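You operate a simulated robot arm through the tools that you are given. There is no shell and no other tool. Be economical: measure what you need, move in short steps, check, and stop when the job is done.

You are at the controls of a simulated two-armed robot. One attempt, no reset.

JOB
Take the measuring jar on the top of the grading bench and put it away on the long bench top. Then fetch the jar marked "Glue" from the top of the sheet table and stand it on top of the brown old block there. Then open the wide drawer, take the small carton labelled "29" from the long bench top and leave it inside, then shut the drawer. Do these in the order given. Set down upright: measuring jar, jar, small carton.

The check looks at the end state, three seconds after you hand in, the way a careful person would. Anything else that was tipped, shoved, dropped, spilled or broken makes it a failure. Flat cloth is picked up by pressing the open fingertips on it (5 to 10 N) and closing them slowly along it; thin cloth reads only 2 to 8 mm in the jaws.

ROBOT AND FRAMES
Two 7-joint arms with two-finger grippers on one trunk, on a base that drives. Base frame: it is fixed to the floor where the robot stands at the start and does not move with it; the origin is under the middle of the robot, x ahead of it, y to its left, z up; the surface under the hand at the start is at about z = 860. Units: mm, degrees, N and s.
The left shoulder is at the start at [41, 162, 1130], the right one opposite. With the tool pointing down near the work surface each hand reaches from about 280 to 740 mm from the robot's upright axis, wherever it stands, measured 20 degrees to its own side. Places, roughly: jar [500, -2000, 750]; long bench top [-400, -4200, 900]; old block [750, -2250, 750]; small carton [-250, -4000, 1000]; wb wide [0, -4100, 700]; wide drawer [0, -4000, 700]. Payload 2.45 kg a hand.
The TCP of each hand is the grasp point between the finger pads, 26 mm short of the fingertips. In the tool frame z runs along the fingers and y along their closing line. The gripper opens to 96 mm. The gripper's body begins 69 mm behind the TCP.
Orientation is told as [roll, pitch, yaw] about the base's x, y, z axes, in that order, counted from this pose: with the fingers straight down and closing along the base's y, the tool's x points along the base's -x, its y along +y and its z along -z.

CONTROLS
- The arms move only by the tool jog_arm. It takes "left_deltas", "right_deltas" or both (then of equal length, played together; a hand with none holds still); each is a list of rows, each a list of 3 entries, a list of its own where there are three numbers: the gripper command, from -1 (shut) to 1 (fully open), values between in proportion, then the shift along the tool's x, y, z in mm, then the turn, a rotation vector about the tool's x, y, z in degrees. In form: [[claw, [x, y, z], [wx, wy, wz]], ...]. A call has 1 to 8 rows; each row shifts and turns the commanded pose from where the row before left it, along the tool's axes as they then stand. Each row takes 0.2 s and may step no farther than 50 mm and 8.6 degrees from the row before; otherwise, or with a gripper value out of range, the whole call is refused. Where a pose cannot be reached the arm comes as near as it can. A force on the tool above 40 N (or 10 N above the force at the start of the call, whichever is more), or a blocked arm, ends the call early, and 0.2 s more pass. The fingers move at their own pace and stop on an object; they squeeze with about 24 N. The grip force told is the motor's: it shows also when the fingers shut on nothing. Time passes only in rows, and 0.2 s behind the last, so rows that do not move let the fingers close. The reply holds the time, the measured pose of the TCP, the force on the tool along the base axes, the opening and the grip force, in the units named above and with some noise, with the torque about the TCP (base axes, N m) and any sound that the robot's microphone picked up.
- Cameras (640 x 400 px; columns grow to the right, rows downward): "scene" is now at [112.2, 12.5, 1604.8]; the picture's right is [0.14, -0.99, 0.00], its down [-0.76, -0.11, -0.64] and it looks along [0.64, 0.09, -0.77] (base axes); focal length 293 px, centre (320, 200). "left" rides on the left gripper at [82, -3, -98] in its tool frame; the picture's right is [0.04, 1.00, 0.00], its down [-0.73, 0.03, -0.68] and it looks along [-0.68, 0.03, 0.73] (tool axes); focal length 256 px, centre (320, 200). "right" rides on the right gripper at [82, 3, -98] in its tool frame; the picture's right is [-0.04, 1.00, 0.00], its down [-0.73, -0.03, -0.68] and it looks along [-0.68, -0.03, 0.73] (tool axes); focal length 256 px, centre (320, 200). There is no depth. A picture from a camera that has moved, and an enlarged one, comes with that camera's place and axes in the base frame and with its lens.
- get_image(camera): a new picture of that camera. The clock stands still meanwhile.
- raise_lower(by): slides the trunk up (or, below 0, down) by that many mm; the arms and the scene camera ride with it, the base frame stays. It gives what a move gives, with no picture.
- drive_base(legs): drives the robot by 1 to 6 legs, each [ahead, left, turn to the left] in mm, mm and degrees, along the robot's own axes; the way and the turn of a leg run together, so that a leg with both is an arc; at most 1500 mm and 180 degrees a leg. The arms and the cameras ride along, it lands a little off, and it stops where it bumps. It gives what a move gives.
- turn_head(pan, tilt): turns the head with the scene camera to pan (to the left, within 120 degrees either way) and tilt (down, from -29 to 69), counted from straight ahead of the robot. It gives what a move gives.
- inspect(camera, box): a new picture of the part [left, top, right, bottom] of that camera's present view, enlarged. The clock stands still meanwhile.
- job_done(): hands the job in; it is judged then, once.

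Work in short steps. Places have to be worked out from the pictures, the camera data and where the tool is seen: move nearer, look again, correct. Check each grasp and each placing, and mend what went wrong. You have 165 turns and 138 pictures in all, those below and enlarged ones among them. Open the grippers and draw the arms clear of the work before you hand the job in, unless the task says otherwise; then end with one line.

The tools are called after "Call:" by a JSON object that holds its "method" and its "body". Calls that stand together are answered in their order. jog_arm: Moves the arms, as the interface text tells. Its arguments: {"type":"object","properties":{"left_deltas":{"type":"array"},"right_deltas":{"type":"array"}},"required":[]} The other tools are called the same way: raise_lower (by) slides the trunk up or down; drive_base (legs) drives the base; turn_head (pan, tilt) turns the head that bears the scene camera; get_image (camera) takes a picture; inspect (camera, box) takes an enlarged picture of a part of a camera's view; job_done () hands the job in.

At the start:

```text
t: 0.0
left_ee_pos: [551.6, 285.5, 1058.9]
left_tcp_rot: [0.0, 0.0, 0.1]
left_wrist_force: [-1.4, -0.1, -1.5]
left_wrist_torque: [0.0, -0.02, 0.01]
left_width: 96.0
left_gripper_force: 0.1
right_ee_pos: [497.5, -159.3, 1126.5]
right_tcp_rot: [0.0, 0.1, -0.1]
right_wrist_force: [-0.7, 0.0, 0.7]
right_wrist_torque: [0.01, 0.0, 0.0]
right_width: 95.9
right_gripper_force: 0.1
trunk travel left (down, up): [-300.0, 267.0]
robot x, y, heading: [-3.1, 0.3, 0.2]
head pan, tilt: [8.3, 49.8]
```

scene: 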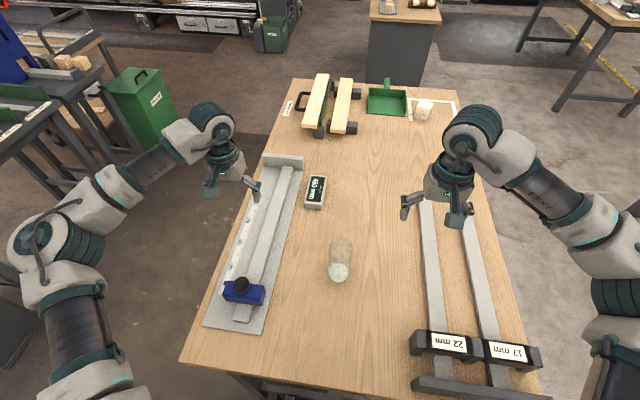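
right: 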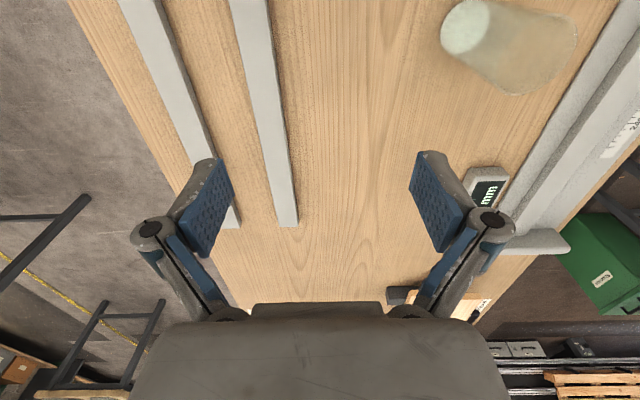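
left: 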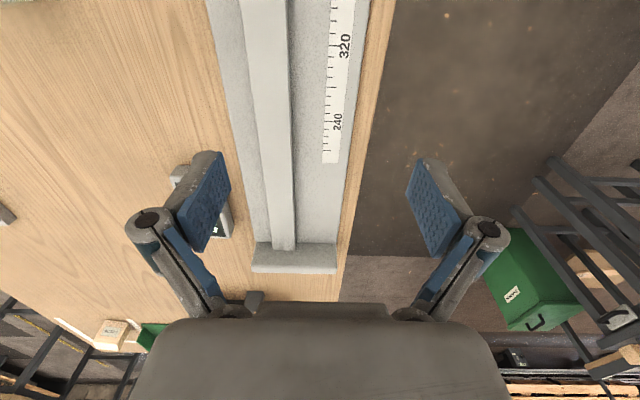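

The jar seems to stand near [480, 0] on the grading bench. I'll look at it enlarged, and look around with the head to see the other places.

Call:
{"method": "inspect", "body": {"camera": "scene", "box": [260, 150, 420, 310]}}

Call:
{"method": "turn_head", "body": {"pan": -90, "tilt": 20}}

Call:
{"method": "get_image", "body": {"camera": "scene"}}

```text
2.50 times, centred on (340, 230) of scene
camera zoom: at [112.2, 12.5, 1604.8], right [0.14, -0.99, 0.0], down [-0.76, -0.11, -0.64], along [0.64, 0.09, -0.77], focal length 733 px, centre (270, 125)
```

zoom: 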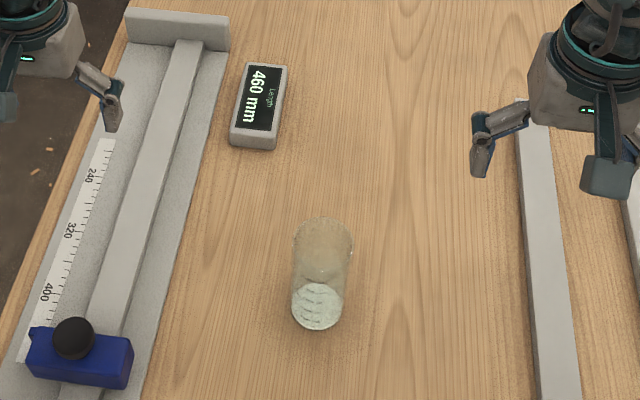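

```text
t: 1.7
left_ee_pos: [547.3, 285.6, 1060.8]
left_tcp_rot: [0.0, -0.3, 0.2]
left_wrist_force: [0.0, -0.5, -0.1]
left_wrist_torque: [-0.03, 0.0, -0.07]
left_width: 96.1
left_gripper_force: 0.1
right_ee_pos: [493.1, -158.5, 1128.2]
right_tcp_rot: [0.0, -0.1, -0.1]
right_wrist_force: [0.6, -0.6, -0.3]
right_wrist_torque: [0.01, 0.01, 0.01]
right_width: 95.9
right_gripper_force: 0.0
trunk travel left (down, up): [-300.0, 267.0]
robot x, y, heading: [-2.0, -0.9, -0.2]
head pan, tilt: [-90.0, 20.0]
```

```text
133 pictures are left
camera scene: at [35.9, -91.7, 1650.5], right [-1.0, 0.0, 0.0], down [0.0, 0.34, -0.94], along [0.0, -0.94, -0.34], focal length 293 px, centre (320, 200)
```

scene: 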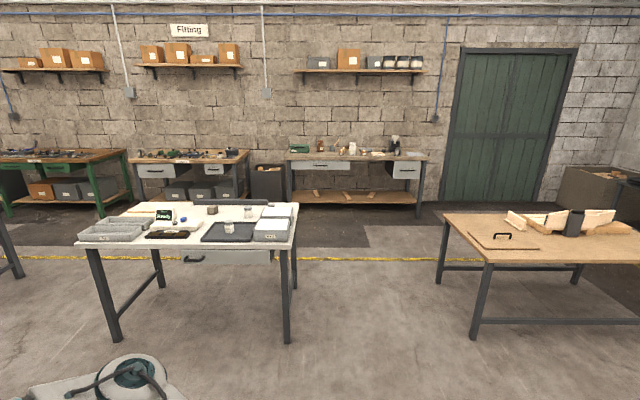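

The sheet table (white) is at about y=-2000 and the long bench is behind it with the wide drawer near its left end. The measuring jar stands at about [483, 12], roughly 130 tall and 60 wide, so I'll bring the right hand above it and look.

Call:
{"method": "jog_arm", "body": {"right_deltas": [[1, [0, 43, 0], [0, 0, 0]], [1, [0, 43, 0], [0, 0, 0]], [1, [5, 43, 0], [0, 0, 0]], [1, [5, 42, 0], [0, 0, 0]], [1, [0, 0, 0], [0, 0, 0]]]}}

Call:
{"method": "get_image", "body": {"camera": "right"}}

Call:
{"method": "turn_head", "body": {"pan": 0, "tilt": 50}}

Call:
{"method": "get_image", "body": {"camera": "scene"}}

```text
t: 2.9
left_ee_pos: [547.8, 285.7, 1062.0]
left_tcp_rot: [0.0, -0.2, 0.2]
left_wrist_force: [0.0, -0.3, -0.4]
left_wrist_torque: [-0.03, -0.02, -0.01]
left_width: 95.8
left_gripper_force: 0.0
right_ee_pos: [481.0, 12.4, 1128.5]
right_tcp_rot: [0.0, -0.2, -0.1]
right_wrist_force: [-0.4, 0.7, -0.6]
right_wrist_torque: [-0.04, -0.02, -0.03]
right_width: 95.8
right_gripper_force: 0.0
trunk travel left (down, up): [-300.0, 267.0]
robot x, y, heading: [-5.1, -0.9, -0.1]
head pan, tilt: [-90.0, 20.0]
```

```text
132 pictures are left
camera right: at [400.4, 16.6, 1225.6], right [0.04, 1.0, 0.0], down [0.73, -0.03, 0.68], along [0.68, -0.03, -0.73], focal length 256 px, centre (320, 200)
```

right: 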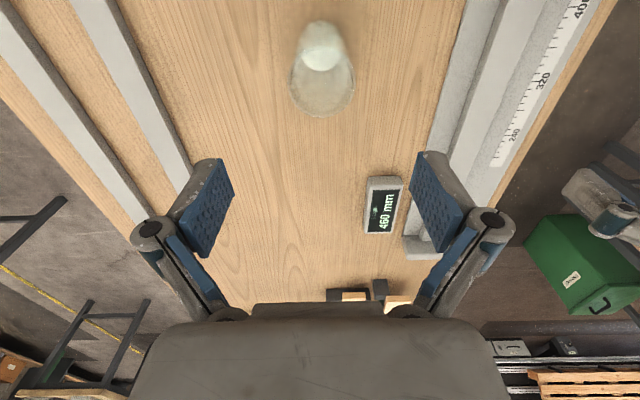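

```text
t: 4.6
left_ee_pos: [547.6, 284.4, 1062.6]
left_tcp_rot: [0.0, -0.2, 0.1]
left_wrist_force: [-0.2, 0.4, -0.6]
left_wrist_torque: [0.01, 0.01, -0.02]
left_width: 95.9
left_gripper_force: 0.1
right_ee_pos: [482.5, 12.9, 1128.3]
right_tcp_rot: [0.1, -0.1, -0.1]
right_wrist_force: [-0.2, 0.2, -0.4]
right_wrist_torque: [0.0, 0.01, 0.02]
right_width: 95.9
right_gripper_force: 0.1
trunk travel left (down, up): [-300.0, 267.0]
robot x, y, heading: [-4.2, -2.2, 0.0]
head pan, tilt: [0.0, 50.0]
```

```text
131 pictures are left
camera scene: at [113.0, 3.4, 1604.5], right [0.0, -1.0, 0.0], down [-0.77, 0.0, -0.64], along [0.64, 0.0, -0.77], focal length 293 px, centre (320, 200)
```

scene: 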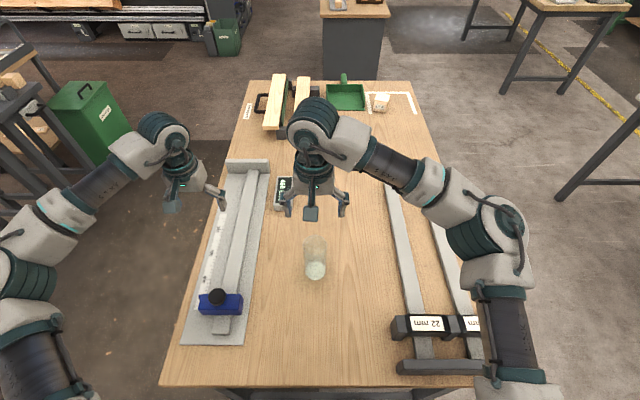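

Jar base from both cameras: about [480, 14], rim about z=990. I'll descend to TCP z≈945 with open fingers, then check.

Call:
{"method": "jog_arm", "body": {"right_deltas": [[1, [1, 1, 46], [0, 0, 0]], [1, [0, 0, 46], [0, 0, 0]], [1, [0, 0, 46], [0, 0, 0]], [1, [0, 0, 45], [0, 0, 0]], [1, [0, 0, 0], [0, 0, 0]]]}}

Call:
{"method": "get_image", "body": {"camera": "right"}}

Call:
{"method": "inspect", "body": {"camera": "scene", "box": [240, 180, 400, 300]}}

```text
t: 5.8
left_ee_pos: [546.4, 283.9, 1061.3]
left_tcp_rot: [0.0, -0.2, 0.1]
left_wrist_force: [-0.9, 0.2, -0.2]
left_wrist_torque: [-0.02, -0.01, -0.03]
left_width: 96.1
left_gripper_force: 0.1
right_ee_pos: [480.4, 13.2, 947.2]
right_tcp_rot: [0.0, -0.2, -0.1]
right_wrist_force: [-0.2, -0.2, -0.7]
right_wrist_torque: [0.0, -0.01, 0.0]
right_width: 95.9
right_gripper_force: 0.0
trunk travel left (down, up): [-300.0, 267.0]
robot x, y, heading: [-1.9, 3.5, -0.0]
head pan, tilt: [0.0, 50.0]
```

```text
130 pictures are left
camera right: at [399.4, 18.2, 1045.0], right [0.04, 1.0, 0.0], down [0.73, -0.03, 0.68], along [0.68, -0.03, -0.73], focal length 256 px, centre (320, 200)
```

right: 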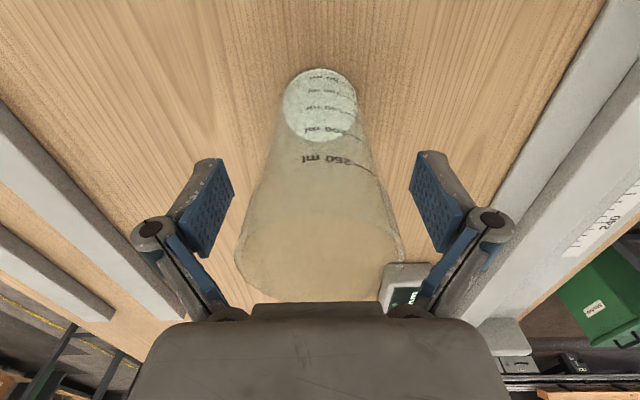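

```text
3.33 times, centred on (320, 240) of scene
camera zoom: at [112.4, 3.1, 1604.6], right [0.0, -1.0, 0.0], down [-0.77, 0.0, -0.64], along [0.64, 0.0, -0.77], focal length 978 px, centre (320, 67)
```

zoom: 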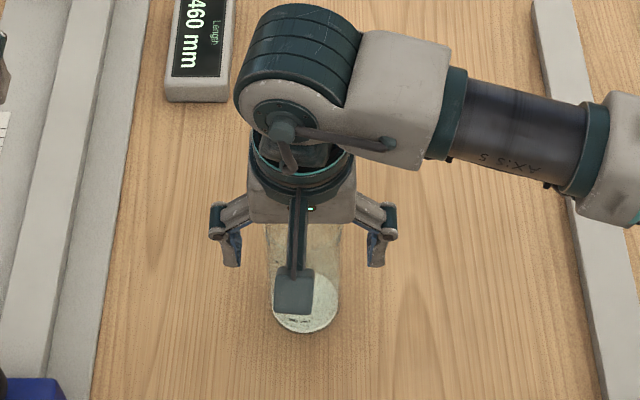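

The jar stands well between the fingers. Closing.

Call:
{"method": "jog_arm", "body": {"right_deltas": [[0.5, [2, 1, 0], [0, 0, 0]], [0.2, [0, 0, 0], [0, 0, 0]], [-1, [0, 0, 0], [0, 0, 0]], [-1, [0, 0, 0], [0, 0, 0]], [-1, [0, 0, 0], [0, 0, 0]]]}}

```text
t: 7.0
left_ee_pos: [546.5, 285.1, 1062.1]
left_tcp_rot: [0.0, -0.2, 0.1]
left_wrist_force: [0.7, 0.4, 0.5]
left_wrist_torque: [0.03, -0.02, -0.06]
left_width: 96.0
left_gripper_force: 0.0
right_ee_pos: [478.1, 14.0, 947.5]
right_tcp_rot: [0.1, -0.3, -0.1]
right_wrist_force: [5.7, 0.0, 18.3]
right_wrist_torque: [-0.11, -0.06, 0.02]
right_width: 64.4
right_gripper_force: 23.5
trunk travel left (down, up): [-300.0, 267.0]
robot x, y, heading: [0.2, -0.2, 0.0]
head pan, tilt: [0.0, 50.0]
```

Gripped at 64 mm. Lifting and watching the force.

Call:
{"method": "jog_arm", "body": {"right_deltas": [[-1, [0, 0, -20], [0, 0, 0]], [-1, [0, 0, -40], [0, 0, 0]], [-1, [0, 0, -45], [0, 0, 0]], [-1, [0, 0, -45], [0, 0, 0]], [-1, [0, 0, 0], [0, 0, 0]]]}}

Call:
{"method": "get_image", "body": {"camera": "right"}}

Call:
{"method": "get_image", "body": {"camera": "scene"}}

```text
t: 8.2
left_ee_pos: [547.9, 285.8, 1060.9]
left_tcp_rot: [0.0, -0.1, 0.2]
left_wrist_force: [1.1, -0.5, 0.1]
left_wrist_torque: [-0.01, 0.05, -0.05]
left_width: 96.2
left_gripper_force: 0.0
right_ee_pos: [477.9, 12.6, 1097.7]
right_tcp_rot: [0.0, 0.0, -0.1]
right_wrist_force: [-0.7, -0.9, -1.3]
right_wrist_torque: [-0.02, -0.02, -0.02]
right_width: 59.5
right_gripper_force: 23.6
trunk travel left (down, up): [-300.0, 267.0]
robot x, y, heading: [-0.9, -0.9, -0.1]
head pan, tilt: [0.0, 50.0]
```

```text
128 pictures are left
camera right: at [397.5, 16.2, 1194.7], right [0.04, 1.0, 0.0], down [0.73, -0.03, 0.68], along [0.68, -0.03, -0.73], focal length 256 px, centre (320, 200)
```

right: 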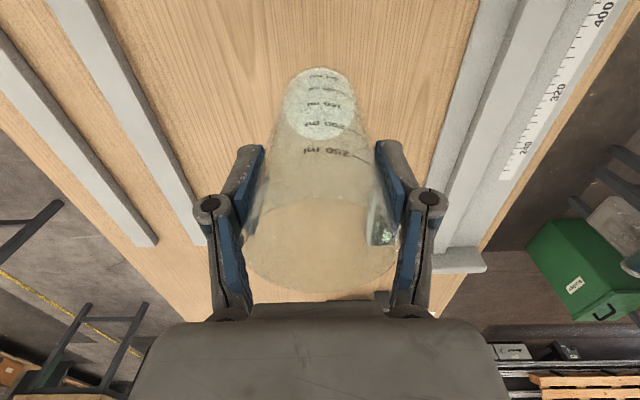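

```text
127 pictures are left
camera scene: at [113.5, 3.5, 1604.4], right [0.0, -1.0, 0.0], down [-0.77, 0.0, -0.64], along [0.64, 0.0, -0.77], focal length 293 px, centre (320, 200)
```

scene: 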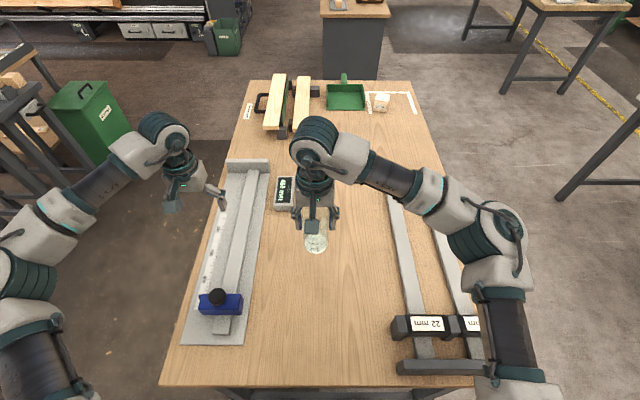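

The jar is held cleanly. Before driving, I check what's behind and to the right.

Call:
{"method": "turn_head", "body": {"pan": -120, "tilt": 35}}

Call:
{"method": "get_image", "body": {"camera": "scene"}}

Call:
{"method": "turn_head", "body": {"pan": 120, "tilt": 35}}

Call:
{"method": "get_image", "body": {"camera": "scene"}}

```text
t: 10.2
left_ee_pos: [548.8, 288.0, 1062.3]
left_tcp_rot: [0.0, -0.2, 0.1]
left_wrist_force: [0.3, 0.8, 0.7]
left_wrist_torque: [0.02, -0.03, 0.0]
left_width: 96.1
left_gripper_force: 0.1
right_ee_pos: [478.6, 12.7, 1096.7]
right_tcp_rot: [0.1, -0.1, -0.1]
right_wrist_force: [0.5, 0.1, -1.7]
right_wrist_torque: [0.03, -0.01, 0.0]
right_width: 59.4
right_gripper_force: 23.7
trunk travel left (down, up): [-300.0, 267.0]
robot x, y, heading: [1.1, 0.1, 0.2]
head pan, tilt: [-120.0, 35.0]
```

```text
126 pictures are left
camera scene: at [-7.9, -73.1, 1626.9], right [-0.87, 0.5, 0.0], down [0.28, 0.5, -0.82], along [-0.41, -0.71, -0.57], focal length 293 px, centre (320, 200)
```

scene: 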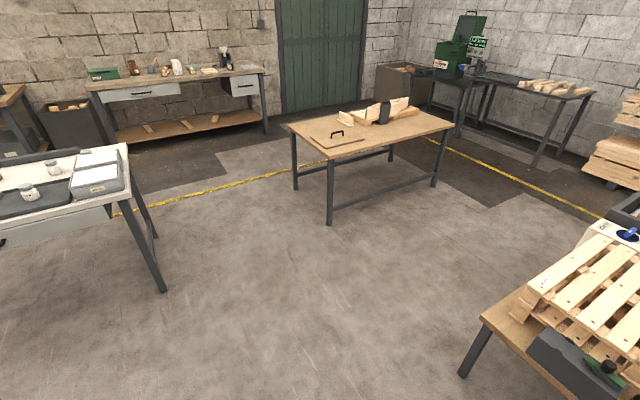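

```text
t: 13.6
left_ee_pos: [548.2, 284.9, 1061.3]
left_tcp_rot: [0.0, -0.2, 0.1]
left_wrist_force: [0.5, -0.7, 0.5]
left_wrist_torque: [0.0, -0.03, 0.01]
left_width: 96.0
left_gripper_force: 0.1
right_ee_pos: [478.8, 11.4, 1097.8]
right_tcp_rot: [0.0, 0.0, -0.1]
right_wrist_force: [0.3, 0.0, -1.1]
right_wrist_torque: [0.01, -0.02, -0.02]
right_width: 59.5
right_gripper_force: 24.3
trunk travel left (down, up): [-300.0, 267.0]
robot x, y, heading: [3.7, -0.1, -0.1]
head pan, tilt: [120.0, 35.0]
```

```text
125 pictures are left
camera scene: at [-7.9, 79.7, 1626.7], right [0.87, 0.5, -0.01], down [0.28, -0.5, -0.82], along [-0.41, 0.71, -0.57], focal length 293 px, centre (320, 200)
```

scene: 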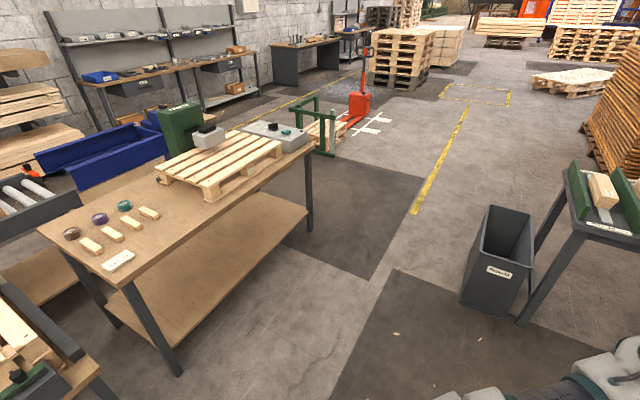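

Behind there is a bench close by, so I'll strafe right out past the grading bench, then turn right and go down the corridor between the tables (x≈-335).

Call:
{"method": "drive_base", "body": {"legs": [[-80, 0, 0], [0, -900, 0], [0, 0, -90], [0, -255, 0]]}}

Call:
{"method": "turn_head", "body": {"pan": 0, "tilt": 25}}

Call:
{"method": "get_image", "body": {"camera": "scene"}}

```text
t: 24.4
left_ee_pos: [-58.6, -1461.3, 1058.6]
left_tcp_rot: [-0.6, -0.2, -92.0]
left_wrist_force: [1.5, -0.2, 0.5]
left_wrist_torque: [0.04, 0.05, -0.01]
left_width: 95.9
left_gripper_force: 0.1
right_ee_pos: [-329.9, -1381.6, 1097.1]
right_tcp_rot: [-0.6, -0.2, -92.2]
right_wrist_force: [1.0, 0.9, -1.4]
right_wrist_torque: [-0.1, 0.01, 0.0]
right_width: 59.4
right_gripper_force: 24.1
trunk travel left (down, up): [-300.0, 267.0]
robot x, y, heading: [-333.1, -904.4, -92.1]
head pan, tilt: [120.0, 35.0]
```

```text
t: 26.4
left_ee_pos: [-60.8, -1457.4, 1061.4]
left_tcp_rot: [-0.4, -0.4, -92.0]
left_wrist_force: [0.5, -0.1, 0.7]
left_wrist_torque: [0.02, 0.0, 0.0]
left_width: 96.1
left_gripper_force: 0.1
right_ee_pos: [-332.5, -1377.7, 1098.7]
right_tcp_rot: [-0.4, -0.4, -92.2]
right_wrist_force: [-1.5, 0.7, -1.6]
right_wrist_torque: [-0.03, -0.03, 0.0]
right_width: 59.3
right_gripper_force: 23.7
trunk travel left (down, up): [-300.0, 267.0]
robot x, y, heading: [-331.5, -897.7, -91.9]
head pan, tilt: [0.0, 25.0]
```

```text
124 pictures are left
camera scene: at [-324.1, -1031.2, 1641.8], right [-1.0, 0.04, 0.01], down [0.01, 0.43, -0.9], along [-0.04, -0.9, -0.43], focal length 293 px, centre (320, 200)
```

scene: 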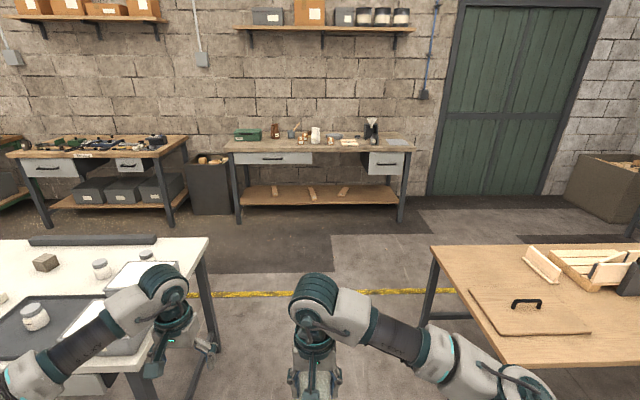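

The path ahead is clear. Correct heading by 2° and drive ahead to y≈-2800, then look.

Call:
{"method": "drive_base", "body": {"legs": [[0, 0, 2], [1400, 0, 0], [500, 0, 0]]}}

Call:
{"method": "turn_head", "body": {"pan": 0, "tilt": 30}}

Call:
{"method": "get_image", "body": {"camera": "scene"}}

```text
t: 36.1
left_ee_pos: [-123.2, -3309.8, 1063.5]
left_tcp_rot: [-0.4, -0.5, -91.9]
left_wrist_force: [0.3, 0.5, 0.0]
left_wrist_torque: [-0.01, -0.02, 0.0]
left_width: 96.1
left_gripper_force: 0.0
right_ee_pos: [-397.7, -3231.2, 1098.8]
right_tcp_rot: [-0.3, -0.4, -92.1]
right_wrist_force: [-0.3, -0.1, -1.4]
right_wrist_torque: [-0.03, 0.01, 0.01]
right_width: 59.3
right_gripper_force: 24.1
trunk travel left (down, up): [-300.0, 267.0]
robot x, y, heading: [-397.9, -2754.5, -92.0]
head pan, tilt: [0.0, 25.0]
```

```text
t: 36.7
left_ee_pos: [-125.8, -3305.8, 1064.6]
left_tcp_rot: [0.0, -0.6, -91.9]
left_wrist_force: [0.5, -1.2, 0.2]
left_wrist_torque: [0.0, 0.04, -0.01]
left_width: 96.3
left_gripper_force: 0.2
right_ee_pos: [-397.7, -3227.0, 1100.5]
right_tcp_rot: [-0.2, -0.6, -92.1]
right_wrist_force: [0.2, 1.3, -1.3]
right_wrist_torque: [-0.02, 0.02, -0.02]
right_width: 59.5
right_gripper_force: 24.4
trunk travel left (down, up): [-300.0, 267.0]
robot x, y, heading: [-395.8, -2755.4, -92.2]
head pan, tilt: [0.0, 30.0]
```

```text
123 pictures are left
camera scene: at [-395.0, -2882.2, 1633.9], right [-1.0, 0.04, 0.0], down [0.02, 0.5, -0.86], along [-0.03, -0.86, -0.5], focal length 293 px, centre (320, 200)
```

scene: 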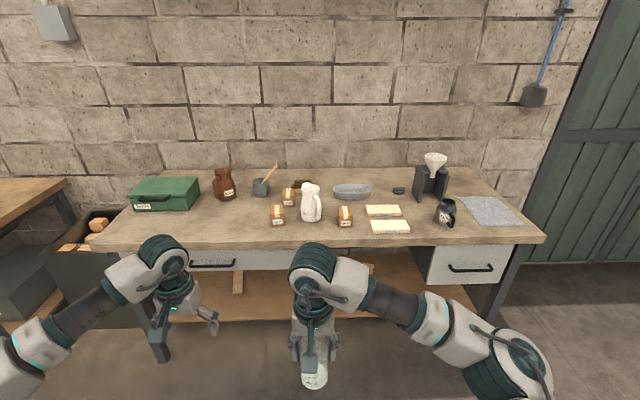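

Bench front edge is at about y=-3800, back at -4500. I enlarge the bench top to read the carton labels and find free space.

Call:
{"method": "inspect", "body": {"camera": "scene", "box": [200, 150, 360, 250]}}

Call:
{"method": "inspect", "body": {"camera": "scene", "box": [340, 150, 540, 275]}}

```text
4.00 times, centred on (280, 200) of scene
camera zoom: at [-395.0, -2882.2, 1633.9], right [-1.0, 0.04, 0.0], down [0.02, 0.5, -0.86], along [-0.03, -0.86, -0.5], focal length 1173 px, centre (480, 200)
```

zoom: 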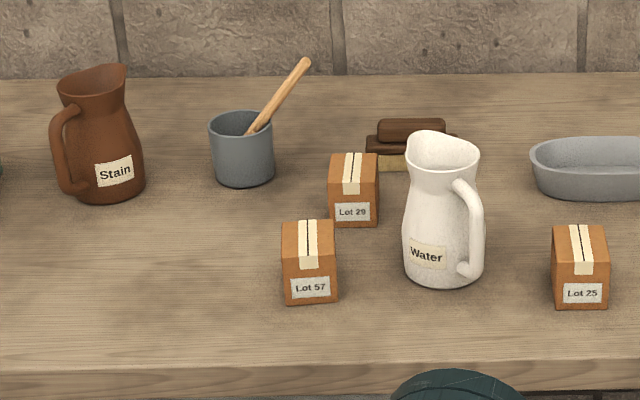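

```text
3.20 times, centred on (440, 212) of scene
camera zoom: at [-395.0, -2882.2, 1633.9], right [-1.0, 0.04, 0.0], down [0.02, 0.5, -0.86], along [-0.03, -0.86, -0.5], focal length 939 px, centre (-64, 160)
```

zoom: 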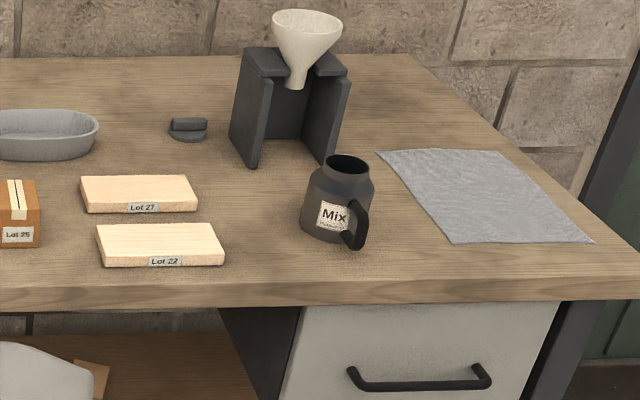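

Lot 29 is the back carton beside the white jug. Free place for the jar: about [-40, -3930] between the Stain jug and Lot 57. First lift and pull back the left hand, then drive left and ahead.

Call:
{"method": "jog_arm", "body": {"left_deltas": [[1, [25, 0, -45], [0, 0, 0]], [1, [25, 0, -45], [0, 0, 0]], [1, [25, 0, -45], [0, 0, 0]], [1, [25, 0, -30], [0, 0, 0]], [1, [0, 0, 0], [0, 0, 0]]]}}

Call:
{"method": "drive_base", "body": {"legs": [[0, 382, 0], [600, 0, 0]]}}

Call:
{"method": "turn_head", "body": {"pan": 0, "tilt": 45}}

Call:
{"method": "get_image", "body": {"camera": "scene"}}

```text
refused: row 1 steps farther than a row can; nothing moved
```

```text
t: 42.1
left_ee_pos: [257.2, -3907.8, 1061.5]
left_tcp_rot: [-0.8, -0.6, -91.1]
left_wrist_force: [1.2, 0.2, -0.2]
left_wrist_torque: [0.02, 0.08, 0.03]
left_width: 96.1
left_gripper_force: 0.1
right_ee_pos: [-14.2, -3830.5, 1102.1]
right_tcp_rot: [-0.8, -0.6, -91.2]
right_wrist_force: [0.4, 0.6, -0.6]
right_wrist_torque: [-0.08, 0.08, -0.01]
right_width: 59.4
right_gripper_force: 24.4
trunk travel left (down, up): [-300.0, 267.0]
robot x, y, heading: [-25.5, -3360.7, -91.3]
head pan, tilt: [0.0, 30.0]
```

```text
t: 42.9
left_ee_pos: [253.3, -3903.6, 1064.8]
left_tcp_rot: [-0.4, -0.8, -90.9]
left_wrist_force: [0.7, -0.3, 0.2]
left_wrist_torque: [0.01, 0.03, -0.01]
left_width: 95.8
left_gripper_force: 0.1
right_ee_pos: [-18.8, -3828.2, 1104.0]
right_tcp_rot: [-0.4, -0.8, -91.2]
right_wrist_force: [0.1, -0.6, -0.9]
right_wrist_torque: [0.01, 0.02, 0.04]
right_width: 59.3
right_gripper_force: 24.5
trunk travel left (down, up): [-300.0, 267.0]
robot x, y, heading: [-27.4, -3360.7, -91.8]
head pan, tilt: [0.0, 45.0]
```

```text
120 pictures are left
camera scene: at [-18.3, -3477.9, 1611.4], right [-1.0, 0.02, 0.01], down [0.01, 0.71, -0.7], along [-0.02, -0.7, -0.71], focal length 293 px, centre (320, 200)
```

scene: 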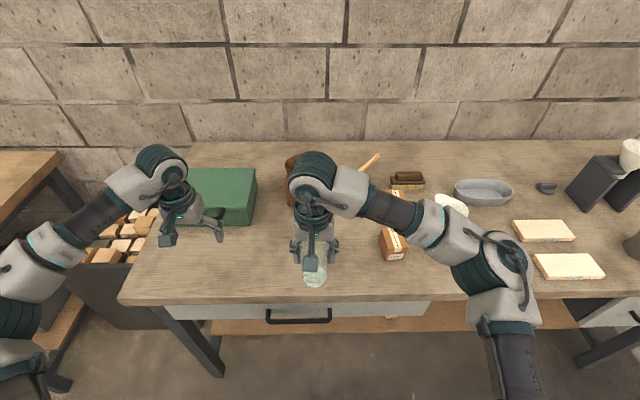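

No contact. Raise the left hand away from the green box and advance the right hand 90 mm over the bench, then look from the wrist camera.

Call:
{"method": "jog_arm", "body": {"left_deltas": [[1, [20, 0, -42], [0, 0, 0]], [1, [20, 0, -42], [0, 0, 0]], [1, [20, 0, -42], [0, 0, 0]], [1, [0, 0, 0], [0, 0, 0]]], "right_deltas": [[-1, [-45, 0, 0], [0, 0, 0]], [-1, [-45, 0, 0], [0, 0, 0]], [-1, [0, 0, 0], [0, 0, 0]], [-1, [0, 0, 0], [0, 0, 0]]]}}

Call:
{"method": "get_image", "body": {"camera": "right"}}

Call:
{"method": "get_image", "body": {"camera": "left"}}

```text
t: 43.9
left_ee_pos: [251.6, -3843.5, 1192.7]
left_tcp_rot: [-0.4, -0.6, -90.8]
left_wrist_force: [-0.1, -0.3, 0.1]
left_wrist_torque: [-0.01, 0.08, 0.0]
left_width: 95.7
left_gripper_force: 0.1
right_ee_pos: [-22.2, -3916.9, 1102.4]
right_tcp_rot: [-0.4, -0.7, -91.2]
right_wrist_force: [1.0, -0.6, -0.4]
right_wrist_torque: [-0.04, 0.04, 0.03]
right_width: 59.6
right_gripper_force: 23.6
trunk travel left (down, up): [-300.0, 267.0]
robot x, y, heading: [-28.4, -3357.5, -91.4]
head pan, tilt: [0.0, 45.0]
```

```text
119 pictures are left
camera right: at [-15.9, -3833.5, 1199.2], right [1.0, -0.06, -0.01], down [-0.04, -0.72, 0.69], along [-0.05, -0.69, -0.73], focal length 256 px, centre (320, 200)
```

right: 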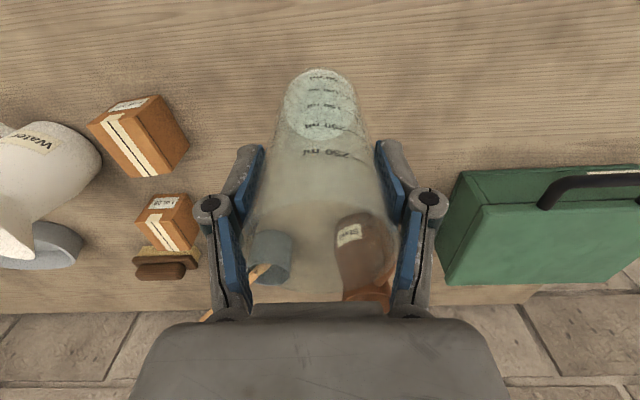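

```text
118 pictures are left
camera left: at [250.9, -3760.7, 1290.1], right [1.0, 0.02, -0.01], down [0.02, -0.73, 0.69], along [0.01, -0.69, -0.73], focal length 256 px, centre (320, 200)
```

left: 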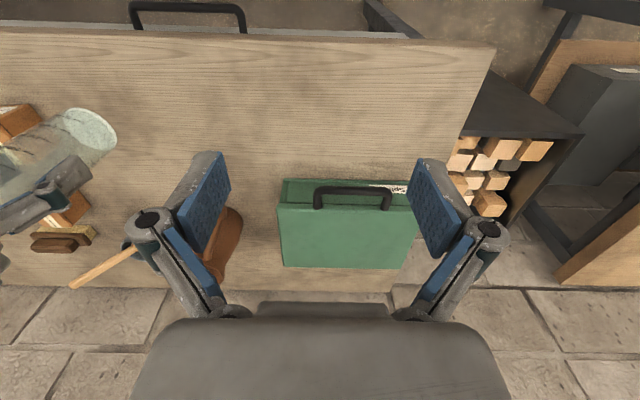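

The spot under the jar at [-22, -3917] is clear. Lower 105 mm then in small steps until contact.

Call:
{"method": "jog_arm", "body": {"right_deltas": [[-1, [0, 0, 40], [0, 0, 0]], [-1, [0, 0, 35], [0, 0, 0]], [-1, [0, 0, 20], [0, 0, 0]], [-1, [0, 0, 5], [0, 0, 0]], [-1, [0, 0, 4], [0, 0, 0]], [-1, [0, 0, 0], [0, 0, 0]]]}}

Call:
{"method": "inspect", "body": {"camera": "scene", "box": [240, 180, 400, 280]}}

```text
t: 45.3
left_ee_pos: [235.0, -3842.0, 1196.7]
left_tcp_rot: [0.3, -0.8, -91.1]
left_wrist_force: [0.5, 0.1, -0.2]
left_wrist_torque: [-0.02, 0.03, 0.0]
left_width: 96.0
left_gripper_force: 0.1
right_ee_pos: [-37.1, -3918.4, 999.8]
right_tcp_rot: [0.4, -0.8, -91.4]
right_wrist_force: [0.9, -0.1, -1.6]
right_wrist_torque: [-0.01, -0.01, 0.01]
right_width: 59.2
right_gripper_force: 24.1
trunk travel left (down, up): [-300.0, 267.0]
robot x, y, heading: [-29.8, -3360.7, -91.4]
head pan, tilt: [0.0, 45.0]
```

```text
4.00 times, centred on (320, 230) of scene
camera zoom: at [-41.0, -3477.1, 1611.4], right [-1.0, 0.03, 0.0], down [0.02, 0.71, -0.7], along [-0.01, -0.7, -0.71], focal length 1173 px, centre (320, 80)
```

zoom: 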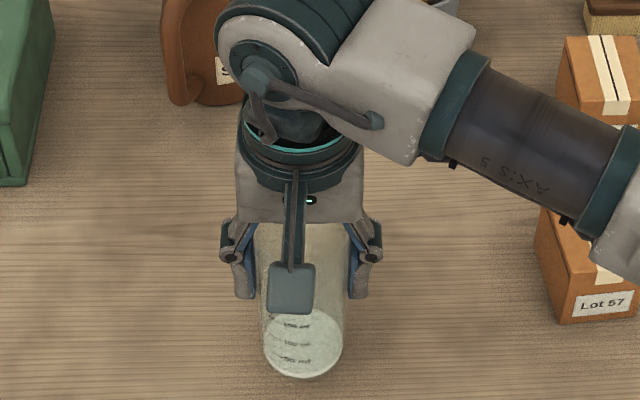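

Still clear above the top; lower in 3 mm steps until I feel contact.

Call:
{"method": "jog_arm", "body": {"right_deltas": [[-1, [0, 0, 4], [0, 0, 0]], [-1, [0, 0, 3], [0, 0, 0]], [-1, [0, 0, 3], [0, 0, 0]], [-1, [0, 0, 2], [0, 0, 0]]]}}

```text
t: 46.3
left_ee_pos: [240.5, -3842.4, 1195.4]
left_tcp_rot: [0.1, -0.8, -91.1]
left_wrist_force: [-0.5, -0.4, -0.3]
left_wrist_torque: [0.02, -0.05, -0.02]
left_width: 96.2
left_gripper_force: 0.1
right_ee_pos: [-32.8, -3920.6, 987.3]
right_tcp_rot: [0.0, -0.9, -91.3]
right_wrist_force: [-0.6, 0.3, -0.8]
right_wrist_torque: [-0.02, 0.0, 0.0]
right_width: 59.6
right_gripper_force: 23.8
trunk travel left (down, up): [-300.0, 267.0]
robot x, y, heading: [-28.6, -3358.8, -91.5]
head pan, tilt: [0.0, 45.0]
```

No contact yet; continue in 2 mm steps.

Call:
{"method": "jog_arm", "body": {"right_deltas": [[-1, [0, 0, 2], [0, 0, 0]], [-1, [0, 0, 2], [0, 0, 0]], [-1, [0, 0, 2], [0, 0, 0]], [-1, [0, 0, 2], [0, 0, 0]]]}}

```text
t: 47.3
left_ee_pos: [242.9, -3842.1, 1195.4]
left_tcp_rot: [0.1, -0.8, -90.9]
left_wrist_force: [-1.3, -0.1, 0.5]
left_wrist_torque: [0.0, -0.01, 0.01]
left_width: 96.0
left_gripper_force: 0.1
right_ee_pos: [-31.3, -3920.0, 980.8]
right_tcp_rot: [-0.1, -0.8, -91.2]
right_wrist_force: [0.7, 0.6, -2.3]
right_wrist_torque: [-0.02, 0.01, 0.0]
right_width: 59.5
right_gripper_force: 23.9
trunk travel left (down, up): [-300.0, 267.0]
robot x, y, heading: [-28.1, -3360.4, -91.2]
head pan, tilt: [0.0, 45.0]
```

Call:
{"method": "inspect", "body": {"camera": "scene", "box": [270, 210, 370, 290]}}

Call:
{"method": "get_image", "body": {"camera": "right"}}

```text
5.00 times, centred on (320, 250) of scene
camera zoom: at [-29.8, -3477.4, 1611.4], right [-1.0, 0.02, 0.0], down [0.02, 0.71, -0.7], along [-0.02, -0.7, -0.71], focal length 1467 px, centre (320, -50)
```

zoom: 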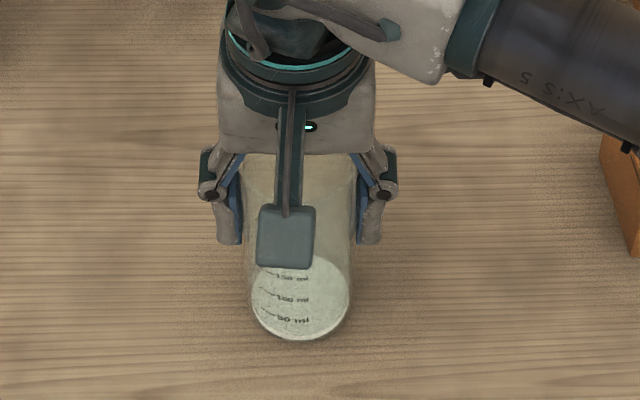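

```text
115 pictures are left
camera right: at [-25.3, -3835.4, 1076.9], right [1.0, -0.06, 0.0], down [-0.05, -0.72, 0.69], along [-0.04, -0.69, -0.72], focal length 256 px, centre (320, 200)
```

right: 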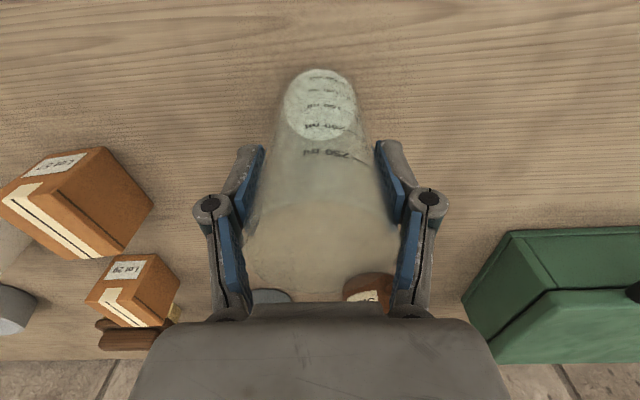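

No sure contact yet, so the top is lower than 900. I keep lowering gently.

Call:
{"method": "jog_arm", "body": {"right_deltas": [[-1, [0, 0, 3], [0, 0, 0]], [-1, [0, 0, 3], [0, 0, 0]], [-1, [0, 0, 3], [0, 0, 0]], [-1, [0, 0, 3], [0, 0, 0]]]}}

```text
t: 48.3
left_ee_pos: [241.1, -3837.8, 1197.6]
left_tcp_rot: [0.1, -0.9, -91.0]
left_wrist_force: [-0.1, -0.5, 0.6]
left_wrist_torque: [0.03, -0.02, 0.01]
left_width: 95.9
left_gripper_force: 0.1
right_ee_pos: [-32.6, -3918.5, 972.3]
right_tcp_rot: [0.2, -1.4, -91.3]
right_wrist_force: [-4.6, -8.2, 38.6]
right_wrist_torque: [0.3, 0.39, 0.05]
right_width: 60.2
right_gripper_force: 23.8
trunk travel left (down, up): [-300.0, 267.0]
robot x, y, heading: [-27.8, -3363.6, -91.3]
head pan, tilt: [0.0, 45.0]
```

Contact (38 N). Ease up 3 mm and open slowly.

Call:
{"method": "jog_arm", "body": {"right_deltas": [[-1, [0, 0, -3], [0, 0, 0]], [-1, [0, 0, 0], [0, 0, 0]]]}}

```text
t: 48.9
left_ee_pos: [241.3, -3841.1, 1195.8]
left_tcp_rot: [0.1, -0.8, -91.0]
left_wrist_force: [0.2, -0.1, 0.3]
left_wrist_torque: [0.03, -0.01, 0.0]
left_width: 96.1
left_gripper_force: 0.1
right_ee_pos: [-31.4, -3918.8, 970.9]
right_tcp_rot: [0.0, -1.0, -91.4]
right_wrist_force: [-5.5, -11.0, 32.6]
right_wrist_torque: [-0.18, 0.28, 0.02]
right_width: 60.3
right_gripper_force: 24.2
trunk travel left (down, up): [-300.0, 267.0]
robot x, y, heading: [-32.4, -3359.4, -91.2]
head pan, tilt: [0.0, 45.0]
```

Still pressing with 33 N; ease up a little more.

Call:
{"method": "jog_arm", "body": {"right_deltas": [[-1, [0, 0, -3], [0, 0, 0]], [-1, [0, 0, 0], [0, 0, 0]]]}}

```text
t: 49.5
left_ee_pos: [243.6, -3842.4, 1194.7]
left_tcp_rot: [0.1, -0.8, -91.0]
left_wrist_force: [0.5, -0.2, -0.8]
left_wrist_torque: [0.0, -0.04, -0.02]
left_width: 96.0
left_gripper_force: 0.1
right_ee_pos: [-32.2, -3916.5, 971.6]
right_tcp_rot: [-0.1, -0.6, -91.3]
right_wrist_force: [-2.1, -2.5, 9.3]
right_wrist_torque: [0.04, 0.07, 0.01]
right_width: 60.0
right_gripper_force: 23.9
trunk travel left (down, up): [-300.0, 267.0]
robot x, y, heading: [-31.7, -3362.2, -91.3]
head pan, tilt: [0.0, 45.0]
```

Resting lightly (9 N). Open gradually.

Call:
{"method": "jog_arm", "body": {"right_deltas": [[0.35, [0, 0, 0], [0, 0, 0]], [0.6, [0, 0, 0], [0, 0, 0]], [1, [0, 0, 0], [0, 0, 0]], [1, [0, 0, 0], [0, 0, 0]]]}}

Call:
{"method": "get_image", "body": {"camera": "right"}}

```text
t: 50.5
left_ee_pos: [242.8, -3842.1, 1195.0]
left_tcp_rot: [-0.1, -0.7, -91.0]
left_wrist_force: [-0.1, -1.1, -1.1]
left_wrist_torque: [-0.01, -0.01, 0.01]
left_width: 96.2
left_gripper_force: 0.0
right_ee_pos: [-31.3, -3918.6, 973.4]
right_tcp_rot: [-0.1, -0.8, -91.3]
right_wrist_force: [0.3, -0.2, 0.0]
right_wrist_torque: [0.02, -0.01, 0.03]
right_width: 96.0
right_gripper_force: 0.0
trunk travel left (down, up): [-300.0, 267.0]
robot x, y, heading: [-29.1, -3361.3, -91.5]
head pan, tilt: [0.0, 45.0]
```

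```text
114 pictures are left
camera right: at [-26.5, -3834.1, 1070.3], right [1.0, -0.06, 0.0], down [-0.05, -0.72, 0.69], along [-0.04, -0.69, -0.72], focal length 256 px, centre (320, 200)
```

right: 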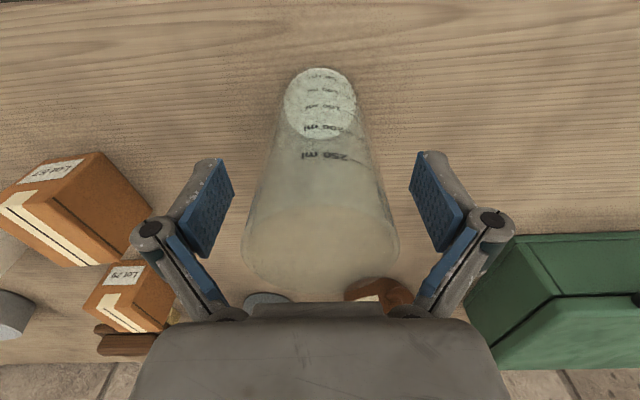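

The jar stands upright by itself on the bench. Lift straight up and retract both hands.

Call:
{"method": "jog_arm", "body": {"right_deltas": [[1, [0, 0, -45], [0, 0, 0]], [1, [0, 0, -45], [0, 0, 0]], [1, [0, 0, -45], [0, 0, 0]], [1, [0, 0, -45], [0, 0, 0]], [1, [40, -10, -25], [0, 0, 0]], [1, [40, -25, 0], [0, 0, 0]], [1, [40, -25, 0], [0, 0, 0]], [1, [35, -25, 0], [0, 0, 0]]], "left_deltas": [[1, [20, 0, 0], [0, 0, 0]], [1, [20, 0, 0], [0, 0, 0]], [1, [20, 0, 0], [0, 0, 0]], [1, [20, 0, 0], [0, 0, 0]], [1, [0, 0, 0], [0, 0, 0]], [1, [0, 0, 0], [0, 0, 0]], [1, [0, 0, 0], [0, 0, 0]], [1, [0, 0, 0], [0, 0, 0]]]}}

Call:
{"method": "drive_base", "body": {"legs": [[-240, 0, 0]]}}

Call:
{"method": "get_image", "body": {"camera": "scene"}}

```text
t: 52.3
left_ee_pos: [243.6, -3760.8, 1193.9]
left_tcp_rot: [0.1, -0.8, -91.0]
left_wrist_force: [-0.4, -0.3, 0.7]
left_wrist_torque: [-0.02, -0.01, 0.02]
left_width: 95.9
left_gripper_force: 0.1
right_ee_pos: [-114.9, -3758.3, 1178.0]
right_tcp_rot: [0.1, -0.8, -91.3]
right_wrist_force: [0.3, 0.0, 0.4]
right_wrist_torque: [-0.05, -0.04, 0.02]
right_width: 95.7
right_gripper_force: 0.1
trunk travel left (down, up): [-300.0, 267.0]
robot x, y, heading: [-33.6, -3360.1, -91.2]
head pan, tilt: [0.0, 45.0]
```

```text
t: 54.0
left_ee_pos: [252.7, -3516.6, 1192.6]
left_tcp_rot: [0.1, -0.7, -90.4]
left_wrist_force: [0.6, 1.6, 0.3]
left_wrist_torque: [-0.03, -0.01, -0.01]
left_width: 95.9
left_gripper_force: 0.0
right_ee_pos: [-105.5, -3519.6, 1176.2]
right_tcp_rot: [0.0, -0.9, -90.6]
right_wrist_force: [-0.3, -0.1, 0.0]
right_wrist_torque: [0.0, 0.0, 0.0]
right_width: 96.0
right_gripper_force: 0.1
trunk travel left (down, up): [-300.0, 267.0]
robot x, y, heading: [-26.4, -3118.5, -90.7]
head pan, tilt: [0.0, 45.0]
```

```text
113 pictures are left
camera scene: at [-27.1, -3235.1, 1611.3], right [-1.0, 0.01, 0.0], down [0.01, 0.71, -0.7], along [-0.01, -0.7, -0.71], focal length 293 px, centre (320, 200)
```

scene: 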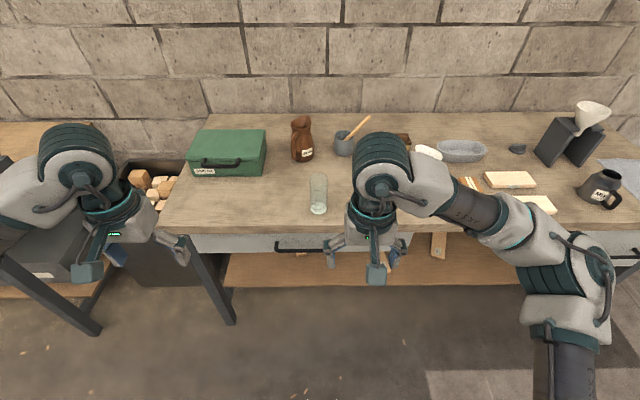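

The jar stands fine on the bench. Now turn around to face the sheet table.

Call:
{"method": "drive_base", "body": {"legs": [[0, 0, 90], [0, 0, 90]]}}

Call:
{"method": "turn_head", "body": {"pan": -25, "tilt": 30}}

Call:
{"method": "get_image", "body": {"camera": "scene"}}

```text
t: 62.0
left_ee_pos: [-279.6, -2707.2, 1195.4]
left_tcp_rot: [0.1, -1.0, 86.3]
left_wrist_force: [0.5, 0.0, -0.4]
left_wrist_torque: [0.03, 0.01, 0.0]
left_width: 96.2
left_gripper_force: 0.1
right_ee_pos: [75.1, -2727.2, 1179.6]
right_tcp_rot: [0.2, -0.9, 86.0]
right_wrist_force: [0.4, -0.3, 0.1]
right_wrist_torque: [-0.01, -0.03, 0.01]
right_width: 96.0
right_gripper_force: 0.1
trunk travel left (down, up): [-300.0, 267.0]
robot x, y, heading: [-27.0, -3120.5, 85.9]
head pan, tilt: [0.0, 45.0]
```

```text
t: 62.9
left_ee_pos: [-282.0, -2711.5, 1197.0]
left_tcp_rot: [0.1, -1.2, 86.3]
left_wrist_force: [0.4, -0.3, 0.0]
left_wrist_torque: [0.0, 0.0, -0.01]
left_width: 95.8
left_gripper_force: 0.1
right_ee_pos: [75.1, -2732.2, 1180.3]
right_tcp_rot: [0.0, -1.2, 86.0]
right_wrist_force: [0.7, 0.1, 0.0]
right_wrist_torque: [0.0, 0.0, -0.04]
right_width: 95.9
right_gripper_force: 0.1
trunk travel left (down, up): [-300.0, 267.0]
robot x, y, heading: [-24.4, -3113.3, 85.8]
head pan, tilt: [-25.0, 30.0]
```

```text
112 pictures are left
camera scene: at [19.4, -3004.6, 1634.1], right [0.87, -0.48, 0.0], down [-0.24, -0.44, -0.86], along [0.42, 0.76, -0.5], focal length 293 px, centre (320, 200)
```

scene: 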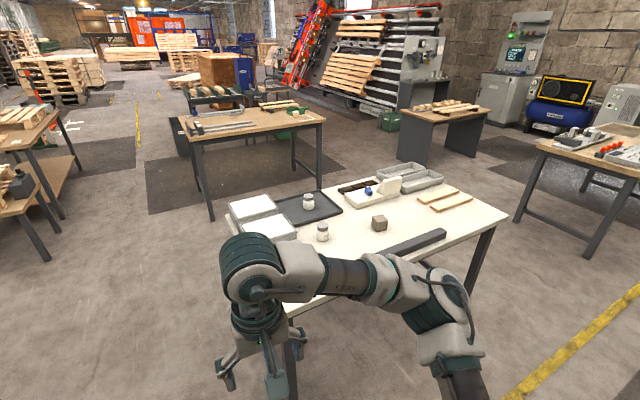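

Brown block and two white jars seen. Straighten and strafe right to x≈570, then look.

Call:
{"method": "drive_base", "body": {"legs": [[0, 0, 5], [0, -590, 0]]}}

Call:
{"method": "turn_head", "body": {"pan": 0, "tilt": 38}}

Call:
{"method": "get_image", "body": {"camera": "scene"}}

```text
t: 66.6
left_ee_pos: [254.6, -2726.2, 1194.9]
left_tcp_rot: [-0.1, -1.1, 91.5]
left_wrist_force: [-0.5, 0.9, -0.5]
left_wrist_torque: [0.01, 0.02, -0.01]
left_width: 96.1
left_gripper_force: 0.1
right_ee_pos: [611.6, -2712.5, 1181.0]
right_tcp_rot: [-0.1, -1.2, 91.4]
right_wrist_force: [0.1, -1.1, -0.2]
right_wrist_torque: [0.04, -0.02, -0.02]
right_width: 95.9
right_gripper_force: 0.0
trunk travel left (down, up): [-300.0, 267.0]
robot x, y, heading: [549.9, -3107.1, 90.9]
head pan, tilt: [-25.0, 30.0]
```

```text
t: 67.5
left_ee_pos: [258.2, -2729.4, 1197.8]
left_tcp_rot: [0.2, -1.3, 91.6]
left_wrist_force: [0.5, 0.4, 0.7]
left_wrist_torque: [-0.02, 0.01, 0.04]
left_width: 95.9
left_gripper_force: 0.1
right_ee_pos: [614.7, -2714.7, 1181.6]
right_tcp_rot: [0.0, -1.4, 91.2]
right_wrist_force: [0.3, 0.0, 1.4]
right_wrist_torque: [0.0, -0.01, 0.0]
right_width: 95.9
right_gripper_force: 0.1
trunk travel left (down, up): [-300.0, 267.0]
robot x, y, heading: [552.1, -3107.0, 91.2]
head pan, tilt: [0.0, 38.0]
```

```text
111 pictures are left
camera scene: at [539.5, -2986.8, 1621.8], right [1.0, 0.02, 0.0], down [0.02, -0.62, -0.79], along [-0.01, 0.79, -0.62], focal length 293 px, centre (320, 200)
```

scene: 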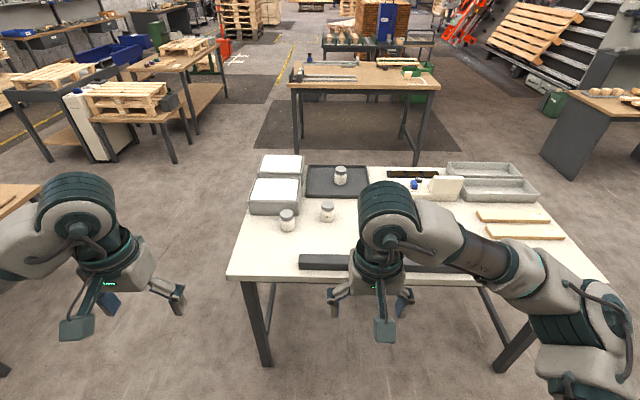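

Three white jars; zoom in to read the labels.

Call:
{"method": "inspect", "body": {"camera": "scene", "box": [255, 150, 375, 240]}}

```text
4.44 times, centred on (315, 195) of scene
camera zoom: at [539.5, -2986.8, 1621.8], right [1.0, 0.02, 0.0], down [0.02, -0.62, -0.79], along [-0.01, 0.79, -0.62], focal length 1304 px, centre (342, 222)
```

zoom: 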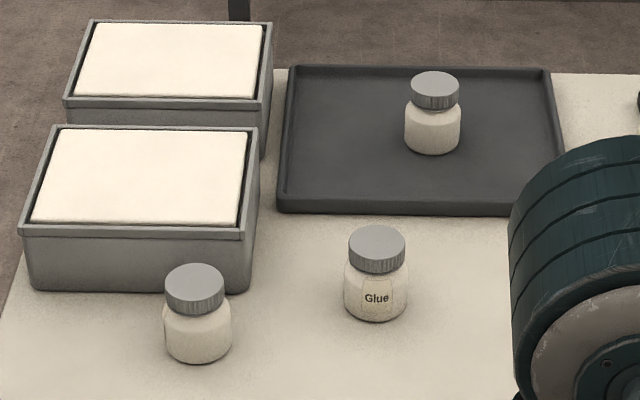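

The middle jar is "Glue", at about [560, -2010]; the block is near [870, -2060] behind my arm. Drive up to the table and lower the trunk 100.

Call:
{"method": "drive_base", "body": {"legs": [[0, -100, 0], [480, 0, 0]]}}

Call:
{"method": "raise_lower", "body": {"by": -100}}

Call:
{"method": "turn_head", "body": {"pan": 0, "tilt": 50}}

Call:
{"method": "get_image", "body": {"camera": "scene"}}

Call:
{"method": "get_image", "body": {"camera": "right"}}

```text
t: 71.1
left_ee_pos: [379.4, -2247.1, 1204.6]
left_tcp_rot: [1.7, -1.2, 91.9]
left_wrist_force: [0.5, 0.0, -0.3]
left_wrist_torque: [-0.01, 0.08, -0.03]
left_width: 96.3
left_gripper_force: 0.1
right_ee_pos: [735.7, -2229.5, 1176.9]
right_tcp_rot: [1.5, -1.2, 91.4]
right_wrist_force: [0.6, 0.6, -0.6]
right_wrist_torque: [-0.08, 0.01, -0.02]
right_width: 95.8
right_gripper_force: 0.0
trunk travel left (down, up): [-300.0, 267.0]
robot x, y, heading: [646.4, -2627.5, 91.7]
head pan, tilt: [0.0, 38.0]
```

```text
t: 72.5
left_ee_pos: [322.2, -2256.6, 1092.1]
left_tcp_rot: [-1.2, -1.4, 91.9]
left_wrist_force: [0.2, -0.6, -0.7]
left_wrist_torque: [0.05, 0.0, 0.02]
left_width: 96.2
left_gripper_force: 0.1
right_ee_pos: [678.1, -2238.3, 1082.8]
right_tcp_rot: [-1.3, -1.6, 91.6]
right_wrist_force: [0.1, -1.0, -1.1]
right_wrist_torque: [0.05, 0.0, -0.04]
right_width: 96.0
right_gripper_force: 0.1
trunk travel left (down, up): [-200.0, 367.0]
robot x, y, heading: [640.1, -2627.5, 91.4]
head pan, tilt: [0.0, 38.0]
```

```text
t: 73.2
left_ee_pos: [293.2, -2254.2, 1084.4]
left_tcp_rot: [-2.4, -1.4, 92.3]
left_wrist_force: [-3.0, -0.3, -0.1]
left_wrist_torque: [0.06, -0.19, 0.02]
left_width: 96.1
left_gripper_force: 0.0
right_ee_pos: [650.0, -2237.3, 1084.2]
right_tcp_rot: [-2.6, -1.5, 91.7]
right_wrist_force: [-2.0, -0.4, 0.2]
right_wrist_torque: [0.07, -0.2, 0.01]
right_width: 96.2
right_gripper_force: 0.0
trunk travel left (down, up): [-200.0, 367.0]
robot x, y, heading: [635.5, -2628.5, 91.5]
head pan, tilt: [0.0, 50.0]
```

```text
109 pictures are left
camera scene: at [574.0, -2443.1, 1499.0], right [1.0, 0.03, 0.04], down [0.05, -0.77, -0.64], along [0.01, 0.64, -0.77], focal length 293 px, centre (320, 200)
```

scene: 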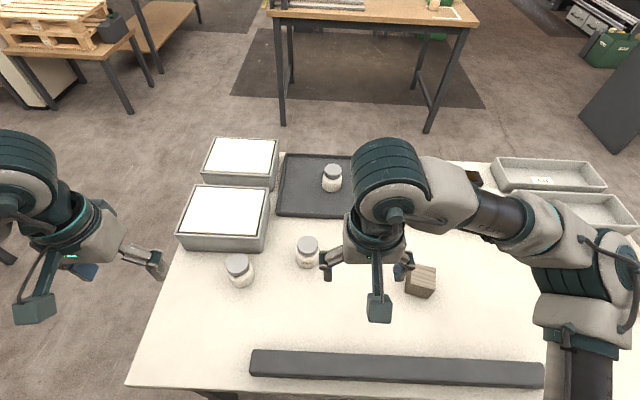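

```text
108 pictures are left
camera right: at [645.2, -2320.4, 1180.2], right [-1.0, 0.01, -0.04], down [-0.02, 0.72, 0.7], along [0.04, 0.7, -0.71], focal length 256 px, centre (320, 200)
```

right: 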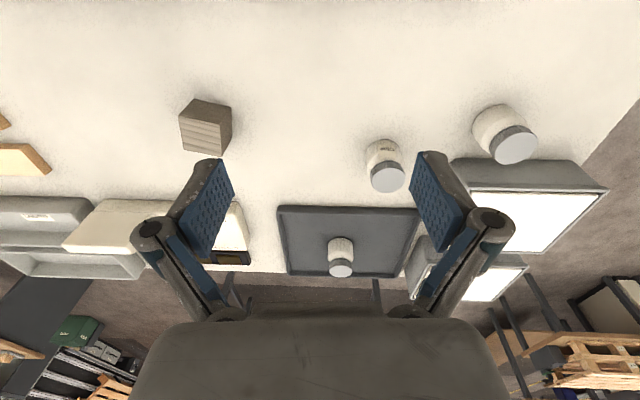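

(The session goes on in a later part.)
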